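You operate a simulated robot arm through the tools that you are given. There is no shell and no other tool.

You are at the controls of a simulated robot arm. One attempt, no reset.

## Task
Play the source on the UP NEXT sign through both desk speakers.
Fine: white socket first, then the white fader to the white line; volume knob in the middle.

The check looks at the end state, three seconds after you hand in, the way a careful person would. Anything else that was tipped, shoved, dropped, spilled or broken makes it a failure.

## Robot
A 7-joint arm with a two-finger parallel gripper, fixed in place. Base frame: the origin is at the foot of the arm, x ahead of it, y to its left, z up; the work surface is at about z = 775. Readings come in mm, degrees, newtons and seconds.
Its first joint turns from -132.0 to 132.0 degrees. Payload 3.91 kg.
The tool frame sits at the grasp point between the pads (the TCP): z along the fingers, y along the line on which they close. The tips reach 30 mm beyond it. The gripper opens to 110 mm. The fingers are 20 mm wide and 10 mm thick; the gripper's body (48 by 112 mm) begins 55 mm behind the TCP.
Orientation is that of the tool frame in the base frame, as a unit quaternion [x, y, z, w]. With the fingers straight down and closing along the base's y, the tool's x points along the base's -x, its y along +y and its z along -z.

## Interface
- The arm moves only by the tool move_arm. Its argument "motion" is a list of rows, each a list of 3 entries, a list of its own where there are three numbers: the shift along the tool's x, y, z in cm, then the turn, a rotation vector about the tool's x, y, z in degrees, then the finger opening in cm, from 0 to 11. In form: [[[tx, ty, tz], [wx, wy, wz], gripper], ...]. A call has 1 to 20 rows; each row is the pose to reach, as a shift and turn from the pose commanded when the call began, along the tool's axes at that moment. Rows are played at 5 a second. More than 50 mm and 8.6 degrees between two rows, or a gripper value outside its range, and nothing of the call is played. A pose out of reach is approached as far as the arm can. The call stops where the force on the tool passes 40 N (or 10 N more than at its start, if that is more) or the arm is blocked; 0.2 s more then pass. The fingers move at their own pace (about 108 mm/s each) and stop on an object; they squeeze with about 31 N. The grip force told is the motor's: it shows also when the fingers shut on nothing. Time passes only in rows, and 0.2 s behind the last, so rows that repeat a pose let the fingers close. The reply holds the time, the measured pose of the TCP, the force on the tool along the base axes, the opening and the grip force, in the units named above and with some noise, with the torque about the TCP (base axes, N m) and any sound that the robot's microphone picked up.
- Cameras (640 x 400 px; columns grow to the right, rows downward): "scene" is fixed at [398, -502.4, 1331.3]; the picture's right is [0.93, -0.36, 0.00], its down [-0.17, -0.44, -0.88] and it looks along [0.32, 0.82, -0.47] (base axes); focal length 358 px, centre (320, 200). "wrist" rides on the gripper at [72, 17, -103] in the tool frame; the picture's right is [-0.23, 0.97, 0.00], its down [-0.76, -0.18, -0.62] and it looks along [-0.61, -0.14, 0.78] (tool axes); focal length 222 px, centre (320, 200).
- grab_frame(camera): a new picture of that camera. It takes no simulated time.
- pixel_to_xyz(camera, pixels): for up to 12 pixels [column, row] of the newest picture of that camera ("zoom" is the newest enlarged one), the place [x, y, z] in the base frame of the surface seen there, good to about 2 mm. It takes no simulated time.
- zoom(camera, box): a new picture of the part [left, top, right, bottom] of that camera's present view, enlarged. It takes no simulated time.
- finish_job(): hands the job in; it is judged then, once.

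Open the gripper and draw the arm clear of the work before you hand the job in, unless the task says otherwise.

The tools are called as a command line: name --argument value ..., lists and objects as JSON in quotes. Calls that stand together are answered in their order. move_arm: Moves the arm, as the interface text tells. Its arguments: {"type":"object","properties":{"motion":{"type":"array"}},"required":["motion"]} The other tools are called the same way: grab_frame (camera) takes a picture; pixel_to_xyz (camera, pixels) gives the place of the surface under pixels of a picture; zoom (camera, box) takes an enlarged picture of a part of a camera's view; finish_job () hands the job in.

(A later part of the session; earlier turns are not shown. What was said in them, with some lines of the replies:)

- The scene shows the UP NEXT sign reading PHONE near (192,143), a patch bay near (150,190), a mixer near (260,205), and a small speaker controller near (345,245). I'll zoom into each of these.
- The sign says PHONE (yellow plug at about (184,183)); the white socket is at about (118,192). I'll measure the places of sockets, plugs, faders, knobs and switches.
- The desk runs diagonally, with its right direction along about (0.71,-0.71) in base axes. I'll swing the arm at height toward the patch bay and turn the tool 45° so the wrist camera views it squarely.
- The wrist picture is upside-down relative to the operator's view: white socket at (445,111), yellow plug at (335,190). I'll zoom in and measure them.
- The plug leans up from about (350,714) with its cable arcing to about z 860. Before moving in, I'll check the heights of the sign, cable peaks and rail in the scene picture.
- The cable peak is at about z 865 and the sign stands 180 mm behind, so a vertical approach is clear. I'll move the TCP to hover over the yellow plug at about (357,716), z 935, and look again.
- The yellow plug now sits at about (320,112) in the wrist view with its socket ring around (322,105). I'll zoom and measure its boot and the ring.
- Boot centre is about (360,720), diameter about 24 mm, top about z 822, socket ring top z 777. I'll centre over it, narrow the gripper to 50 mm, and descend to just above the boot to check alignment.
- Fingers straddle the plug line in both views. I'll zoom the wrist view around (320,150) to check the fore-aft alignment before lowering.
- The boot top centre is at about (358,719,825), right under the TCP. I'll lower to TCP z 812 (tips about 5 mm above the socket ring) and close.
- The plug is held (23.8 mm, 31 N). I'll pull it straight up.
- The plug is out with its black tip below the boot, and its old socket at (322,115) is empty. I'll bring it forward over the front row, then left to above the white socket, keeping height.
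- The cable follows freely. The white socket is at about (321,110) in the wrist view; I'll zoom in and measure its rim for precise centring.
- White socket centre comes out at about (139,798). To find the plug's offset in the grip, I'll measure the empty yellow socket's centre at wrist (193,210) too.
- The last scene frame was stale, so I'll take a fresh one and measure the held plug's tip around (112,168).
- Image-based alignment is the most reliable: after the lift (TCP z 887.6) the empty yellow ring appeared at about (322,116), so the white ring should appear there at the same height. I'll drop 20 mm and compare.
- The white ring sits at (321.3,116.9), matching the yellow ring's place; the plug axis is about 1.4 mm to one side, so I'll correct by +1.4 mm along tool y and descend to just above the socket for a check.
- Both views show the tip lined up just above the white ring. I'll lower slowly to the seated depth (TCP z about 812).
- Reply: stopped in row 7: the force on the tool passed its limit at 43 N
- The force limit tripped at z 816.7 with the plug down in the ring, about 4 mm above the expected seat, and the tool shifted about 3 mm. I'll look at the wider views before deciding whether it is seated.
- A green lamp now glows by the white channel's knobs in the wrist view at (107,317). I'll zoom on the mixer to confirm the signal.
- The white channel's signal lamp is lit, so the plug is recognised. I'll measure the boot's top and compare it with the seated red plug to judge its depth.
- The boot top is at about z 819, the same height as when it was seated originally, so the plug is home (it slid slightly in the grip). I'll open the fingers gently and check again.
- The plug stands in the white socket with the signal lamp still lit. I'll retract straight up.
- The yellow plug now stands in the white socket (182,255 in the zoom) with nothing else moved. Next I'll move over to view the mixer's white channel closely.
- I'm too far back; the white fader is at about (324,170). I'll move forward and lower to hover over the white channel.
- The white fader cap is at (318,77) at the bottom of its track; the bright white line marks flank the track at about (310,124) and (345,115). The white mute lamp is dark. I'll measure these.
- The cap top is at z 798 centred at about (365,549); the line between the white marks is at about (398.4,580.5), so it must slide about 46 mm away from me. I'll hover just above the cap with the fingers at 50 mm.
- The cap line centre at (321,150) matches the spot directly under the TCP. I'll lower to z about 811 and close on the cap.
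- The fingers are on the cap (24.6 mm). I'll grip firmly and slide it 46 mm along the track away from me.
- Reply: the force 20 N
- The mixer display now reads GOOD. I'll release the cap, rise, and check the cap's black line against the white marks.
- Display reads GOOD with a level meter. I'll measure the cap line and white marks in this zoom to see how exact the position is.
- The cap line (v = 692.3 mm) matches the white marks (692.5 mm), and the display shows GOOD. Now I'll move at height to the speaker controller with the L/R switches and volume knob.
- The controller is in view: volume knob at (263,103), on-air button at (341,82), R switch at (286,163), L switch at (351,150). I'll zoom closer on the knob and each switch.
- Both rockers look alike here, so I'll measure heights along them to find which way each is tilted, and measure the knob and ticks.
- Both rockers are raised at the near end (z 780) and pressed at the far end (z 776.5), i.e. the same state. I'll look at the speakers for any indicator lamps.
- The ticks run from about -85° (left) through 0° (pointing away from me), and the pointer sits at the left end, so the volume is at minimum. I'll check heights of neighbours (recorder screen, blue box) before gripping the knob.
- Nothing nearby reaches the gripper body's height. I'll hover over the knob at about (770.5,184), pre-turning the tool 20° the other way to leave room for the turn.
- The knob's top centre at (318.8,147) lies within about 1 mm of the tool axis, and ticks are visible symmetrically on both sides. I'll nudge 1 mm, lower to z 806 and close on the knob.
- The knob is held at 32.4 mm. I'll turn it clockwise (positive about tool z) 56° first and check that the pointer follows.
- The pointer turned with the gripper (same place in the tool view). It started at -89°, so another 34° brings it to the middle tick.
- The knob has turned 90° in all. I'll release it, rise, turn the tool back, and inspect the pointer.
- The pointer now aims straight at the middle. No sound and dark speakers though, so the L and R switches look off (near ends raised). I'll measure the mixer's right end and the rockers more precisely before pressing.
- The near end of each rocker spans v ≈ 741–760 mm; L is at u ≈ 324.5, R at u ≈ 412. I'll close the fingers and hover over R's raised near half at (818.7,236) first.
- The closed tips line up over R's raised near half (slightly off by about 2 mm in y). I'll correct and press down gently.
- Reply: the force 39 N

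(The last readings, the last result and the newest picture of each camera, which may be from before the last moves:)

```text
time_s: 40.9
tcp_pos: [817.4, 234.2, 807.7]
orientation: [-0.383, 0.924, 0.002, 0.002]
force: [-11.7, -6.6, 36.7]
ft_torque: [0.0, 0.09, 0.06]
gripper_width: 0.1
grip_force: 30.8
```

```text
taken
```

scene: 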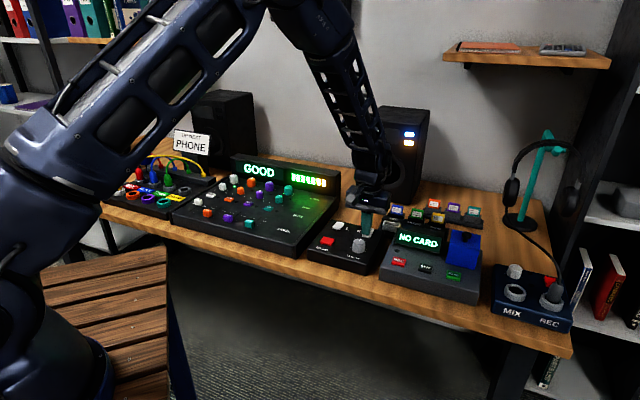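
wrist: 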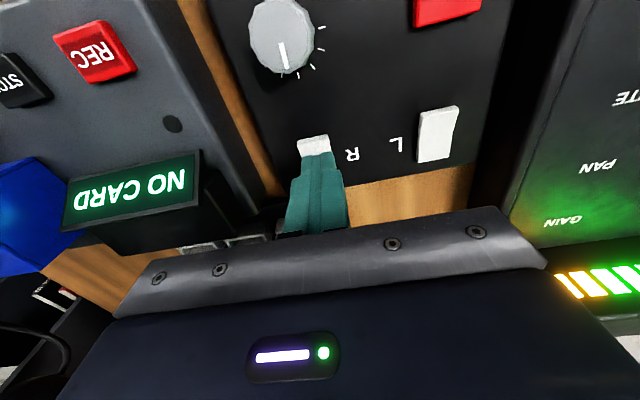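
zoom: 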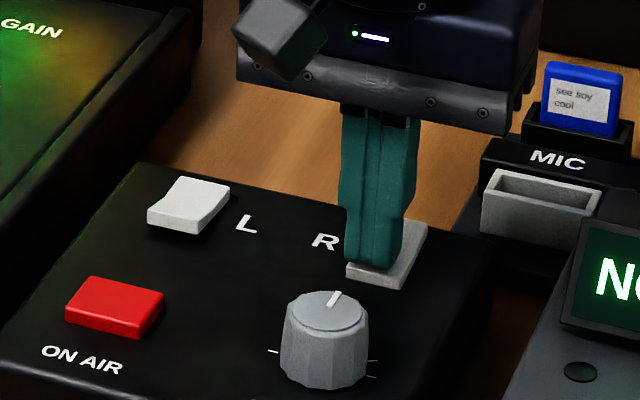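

The right speaker's lamps came on (at about (409,135)). I'll lift off and check that the switch holds.

move_arm --motion '[[[0, 0, -1.0], [0, 0, 0], 0], [[0, 0, -3.0], [0, 0, 0], 0], [[0, 0, -5.0], [0, 0, 0], 0], [[0, 0, -5.0], [0, 0, 0], 0]]'

zoom --camera "scene" --box '[318, 195, 398, 255]'

zoom --camera "scene" --box '[370, 95, 450, 205]'

grab_frame --camera "wrist"

```text
time_s: 41.9
tcp_pos: [817.6, 235.4, 855.3]
orientation: [-0.383, 0.924, 0.002, 0.002]
force: [0.0, 0.4, 0.7]
ft_torque: [-0.02, 0.0, 0.0]
gripper_width: 0.0
grip_force: 30.6
```

```text
6.67 times, centred on (358, 225) of scene
```

zoom: 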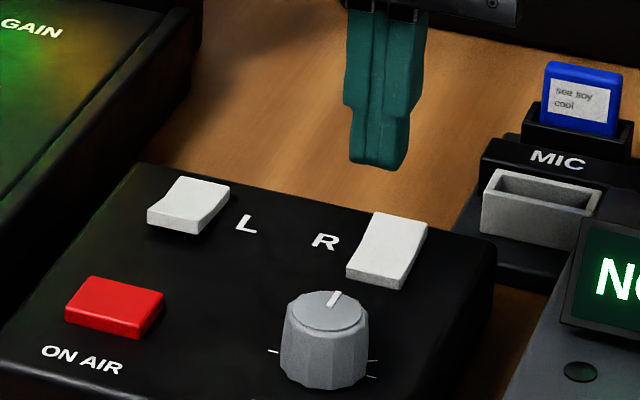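

```text
3.64 times, centred on (410, 150) of scene
```

zoom: 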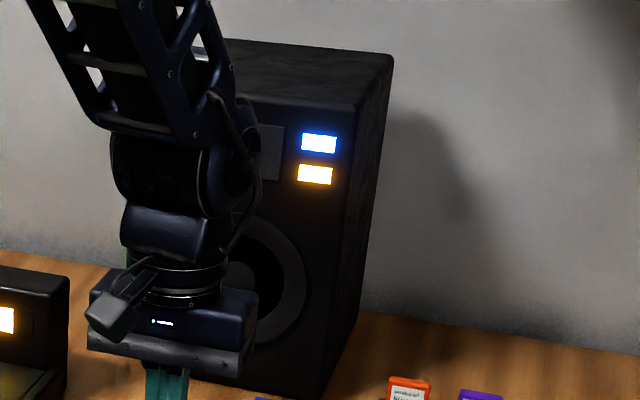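

```text
taken
```

wrist: 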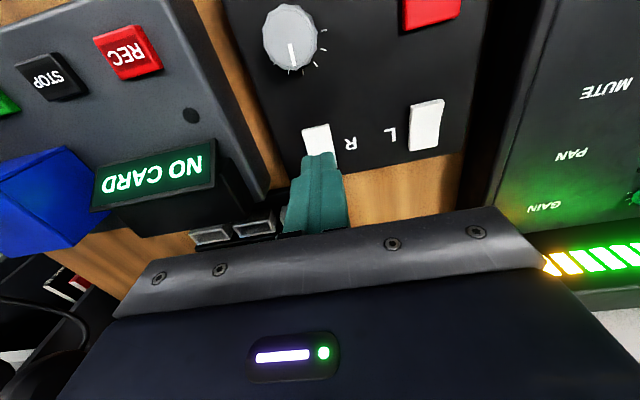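

R holds, with the near end down and the right speaker showing blue and amber lamps. Now I'll move 89 mm left to the L switch and lower to just above it.

move_arm --motion '[[[0, 3.0, 0], [0, 0, 0], 0], [[0, 6.0, 0], [0, 0, 0], 0], [[0, 8.9, 0], [0, 0, 0], 0], [[0, 8.9, 1.5], [0, 0, 0], 0], [[0, 8.9, 2.4], [0, 0, 0], 0], [[0, 8.9, 2.4], [0, 0, 0], 0]]'

zoom --camera "wrist" --box '[240, 100, 400, 200]'

zoom --camera "scene" --box '[308, 195, 388, 255]'

```text
time_s: 43.3
tcp_pos: [754.7, 296.8, 831.2]
orientation: [-0.383, 0.924, 0.002, 0.001]
force: [0.4, 0.4, -0.7]
ft_torque: [0.01, -0.01, 0.05]
gripper_width: 0.0
grip_force: 31.0
```

```text
4.00 times, centred on (320, 150) of wrist
```

zoom: 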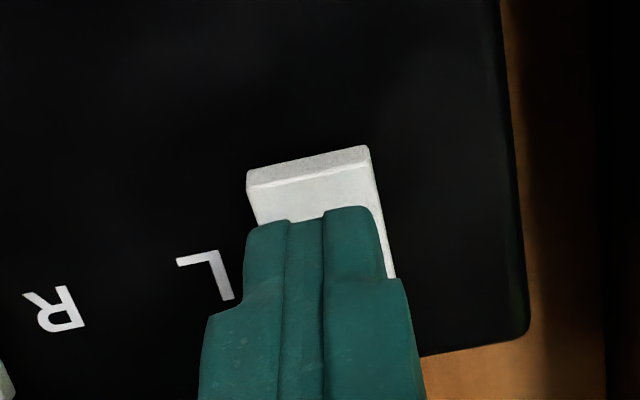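

```text
6.67 times, centred on (348, 225) of scene
```

zoom: 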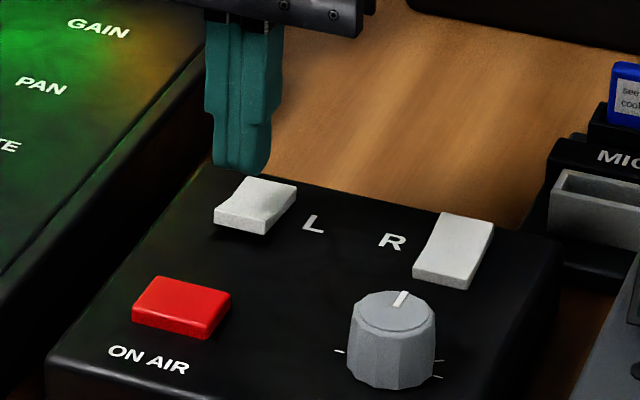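

The tips line up over L's raised near half just as they did for R. I'll press down.

move_arm --motion '[[[0, 0.08, 1.0], [0, 0, 0], 0], [[0, 0.08, 1.7], [0, 0, 0], 0], [[0, 0.08, 2.0], [0, 0, 0], 0], [[0, 0.08, 2.2], [0, 0, 0], 0], [[0, 0.08, 2.4], [0, 0, 0], 0], [[0, 0.08, 2.55], [0, 0, 0], 0]]'

grab_frame --camera "scene"

zoom --camera "scene" --box '[308, 195, 388, 255]'

```text
time_s: 44.7
tcp_pos: [754.5, 298.0, 807.6]
orientation: [-0.383, 0.924, 0.001, 0.001]
force: [-7.2, -5.9, 22.3]
ft_torque: [-0.04, 0.05, 0.01]
gripper_width: 0.0
grip_force: 31.1
```

```text
taken
```

scene: 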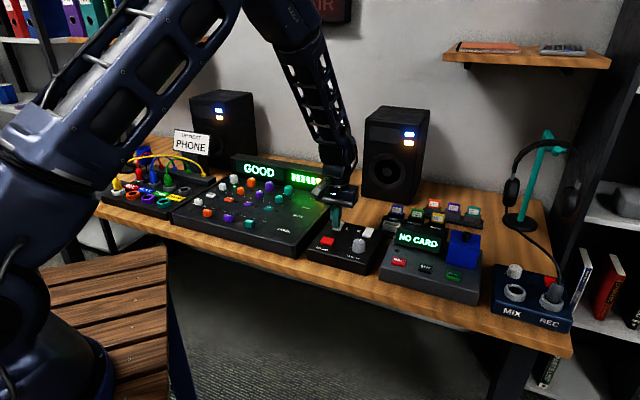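

```text
6.67 times, centred on (348, 225) of scene
```

zoom: 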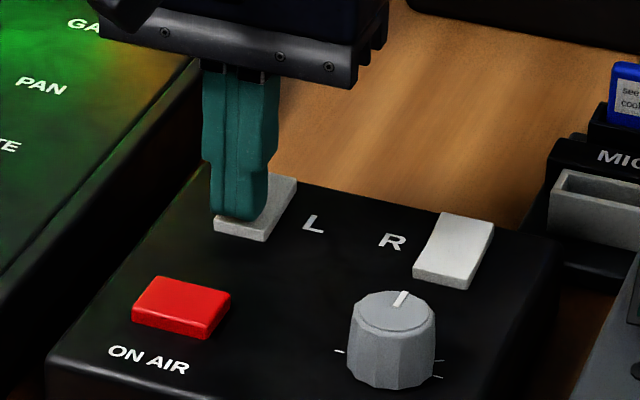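

Both speakers now show lit lamps (left at (219,113), right at (409,135)). I'll lift straight up well clear and open the gripper.

move_arm --motion '[[[0, 0, -1.5], [0, 0, 0], 0], [[0, 0, -4.0], [0, 0, 0], 0], [[0, 0, -8.0], [0, 0, 0], 0], [[0, 0, -12.0], [0, 0, 0], 2], [[0, 0, -16.0], [0, 0, 0], 6], [[0, 0, -20.0], [0, 0, 0], 8], [[3.0, 0, -23.0], [0, 0, 0], 8], [[7.0, 0, -25.0], [0, 0, 0], 8], [[11.0, 0, -26.0], [0, 0, 0], 8], [[11.0, 0, -26.0], [0, 0, 0], 8]]'

grab_frame --camera "scene"

grab_frame --camera "wrist"

zoom --camera "scene" --box '[308, 195, 388, 265]'

zoom --camera "scene" --box '[170, 80, 280, 170]'

zoom --camera "scene" --box '[80, 135, 345, 262]'

```text
time_s: 46.9
tcp_pos: [674.3, 218.2, 1065.6]
orientation: [-0.384, 0.923, 0.001, 0.001]
force: [0.4, 0.9, 0.4]
ft_torque: [0.01, 0.0, 0.0]
gripper_width: 80.1
grip_force: 0.1
```

```text
taken
```

scene: 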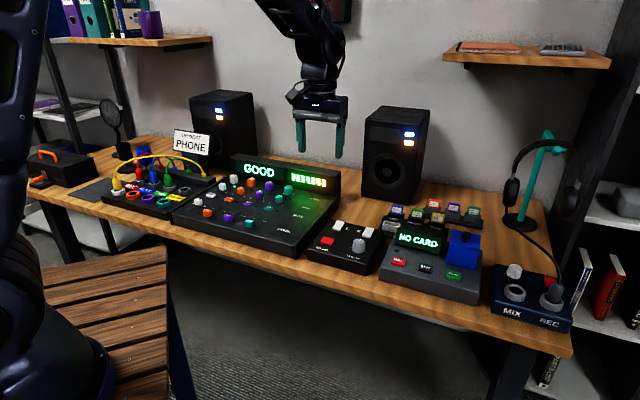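

```text
taken
```

wrist: 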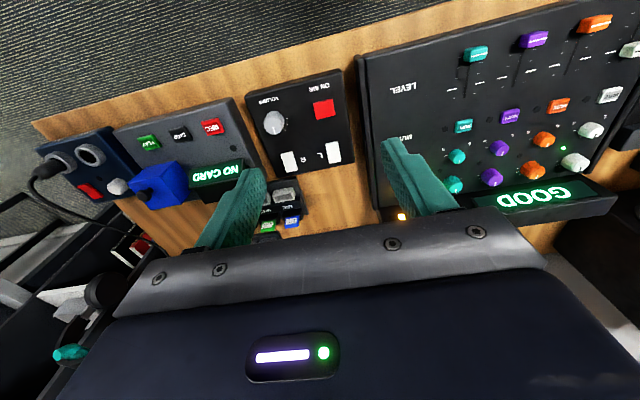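

```text
5.71 times, centred on (348, 230) of scene
```

zoom: 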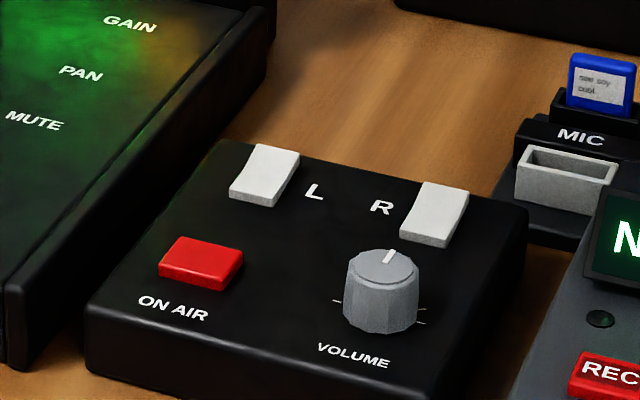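

```text
4.44 times, centred on (225, 125) of scene
```

zoom: 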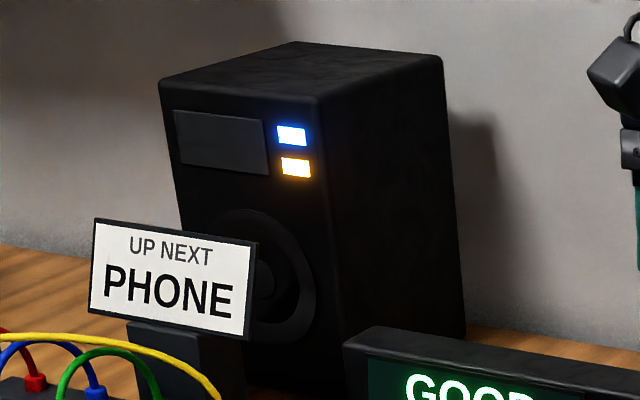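

```text
2.42 times, centred on (212, 198) of scene
```

zoom: 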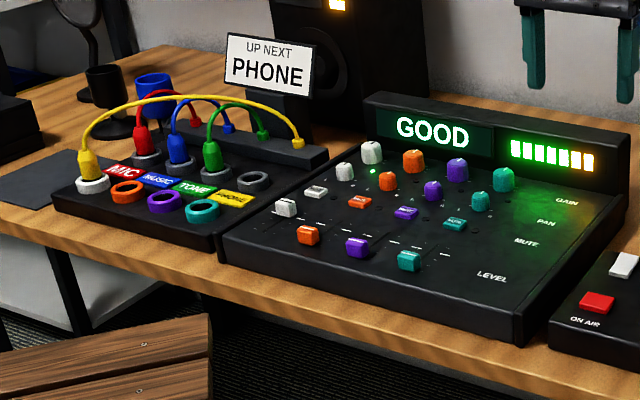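

Everything reads well: GOOD, lamps lit on both speakers, switches holding. I'll hover back over the knob once to verify precisely that its pointer is on the middle tick.

move_arm --motion '[[[-1.1, -2.3, 3.0], [0, 0, 0], 11], [[-2.2, -4.6, 6.0], [0, 0, 0], 11], [[-3.3, -7.0, 9.0], [0, 0, 0], 11], [[-4.3, -9.3, 12.0], [0, 0, 0], 11], [[-4.3, -9.3, 14.5], [0, 0, 0], 11], [[-4.3, -9.3, 14.5], [0, 0, 0], 11]]'

grab_frame --camera "wrist"

zoom --camera "wrist" --box '[290, 85, 350, 135]'

```text
time_s: 48.3
tcp_pos: [774.3, 185.2, 921.0]
orientation: [-0.383, 0.924, 0.001, 0.002]
force: [-0.9, -0.2, 0.0]
ft_torque: [-0.04, -0.01, 0.01]
gripper_width: 109.6
grip_force: 0.0
```

```text
taken
```

wrist: 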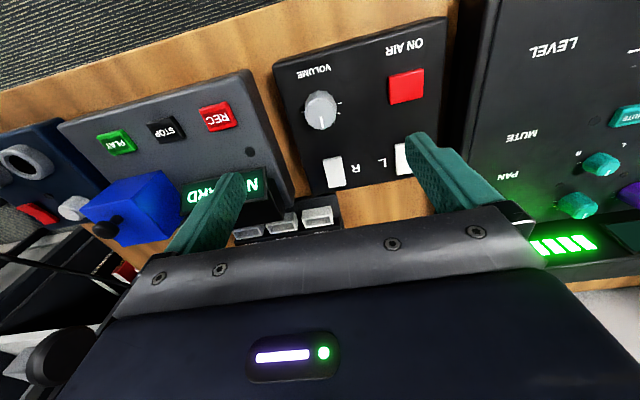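

```text
8.00 times, centred on (320, 110) of wrist
```

zoom: 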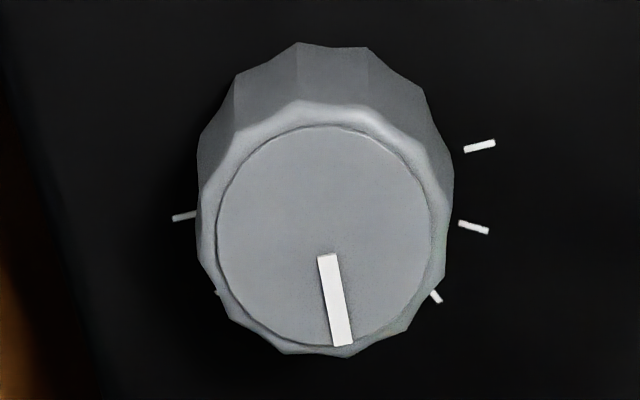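

pixel_to_xyz --camera "zoom" --pixels '[[327, 258], [334, 300], [342, 343], [325, 130], [220, 240], [428, 225], [335, 345], [480, 146], [474, 227], [436, 296], [183, 217]]'

```text
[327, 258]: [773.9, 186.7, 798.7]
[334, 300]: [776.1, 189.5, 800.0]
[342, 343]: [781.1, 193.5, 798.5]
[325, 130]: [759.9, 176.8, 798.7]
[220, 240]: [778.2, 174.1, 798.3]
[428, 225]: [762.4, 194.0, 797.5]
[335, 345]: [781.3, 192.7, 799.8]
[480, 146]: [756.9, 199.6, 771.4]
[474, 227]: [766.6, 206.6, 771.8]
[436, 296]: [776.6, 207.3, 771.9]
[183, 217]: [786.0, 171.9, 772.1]
```

The pointer runs from (773.9,186.7) to (781.1,193.5), i.e. within about 2–4° of the middle tick direction. I'll draw the arm up and clear with the gripper open, then do a last check.

move_arm --motion '[[[0, 0, -4.0], [0, 0, 0], 11], [[2.0, 1.0, -8.0], [0, 0, 0], 11], [[5.0, 2.0, -11.5], [0, 0, 0], 11], [[8.0, 3.0, -15.0], [0, 0, 0], 11], [[11.0, 4.0, -17.5], [0, 0, 0], 11], [[11.0, 4.0, -17.5], [0, 0, 0], 11]]'

grab_frame --camera "scene"

zoom --camera "scene" --box '[80, 80, 345, 262]'

zoom --camera "scene" --box '[190, 165, 254, 205]'

```text
time_s: 49.7
tcp_pos: [666.7, 133.3, 1095.7]
orientation: [-0.383, 0.924, 0.002, 0.0]
force: [0.1, 0.3, 0.2]
ft_torque: [0.01, 0.0, 0.01]
gripper_width: 110.2
grip_force: 0.1
```

```text
taken
```

scene: 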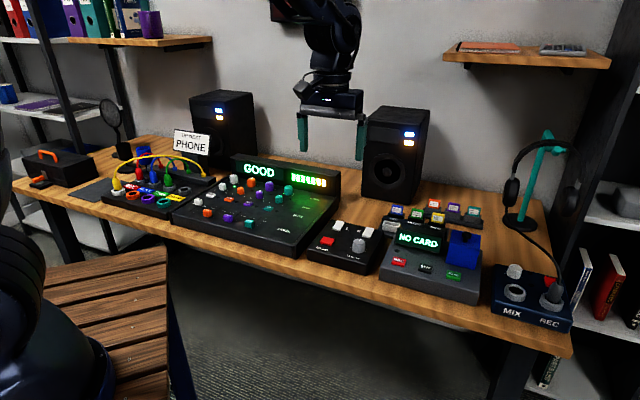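

```text
2.20 times, centred on (212, 171) of scene
```

zoom: 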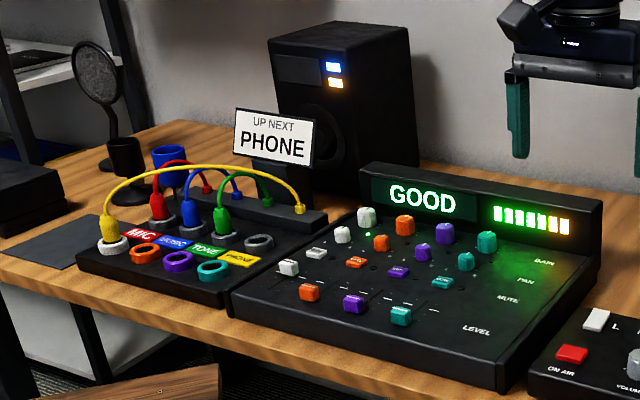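

```text
10.00 times, centred on (222, 185) of scene
```

zoom: 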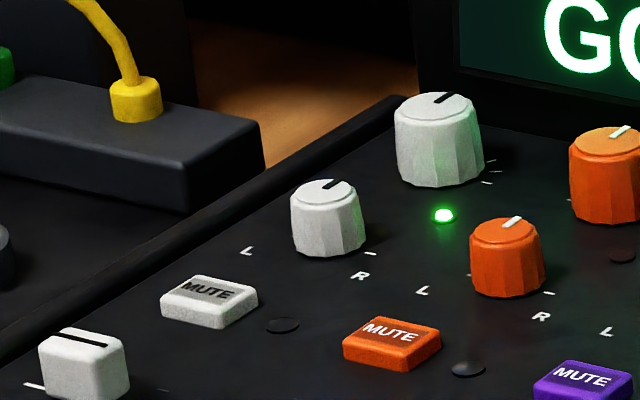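

The PHONE plug is in the white socket and the white fader is on its line. The mixer reads GOOD, pan is centred, mute is off, the volume knob is in the middle, and both speakers are lit. The arm is clear with the gripper open, so I'll hand in.

finish_job

```text
The job is handed in.
```

The phone source from the UP NEXT sign is now patched through to both desk speakers, and I've handed the job in. I don't have the result of the check.

- **Socket:** I moved the yellow PHONE plug to the white socket first, and the white channel's signal lamp came on.
- **Fader:** The white fader sits on the white line, and the mixer display reads GOOD.
- **Volume:** The knob was at its minimum. I turned it to the middle, and it points within about 4° of the centre tick.
- **Speakers:** The L and R switches were both off, so I pressed both. The blue and amber lamps are lit on each speaker.

The robot's microphone never reported any sound, so I'm going by the lamps and the GOOD reading that it's playing. In the final pictures nothing else had moved, and the arm was clear with the gripper open.
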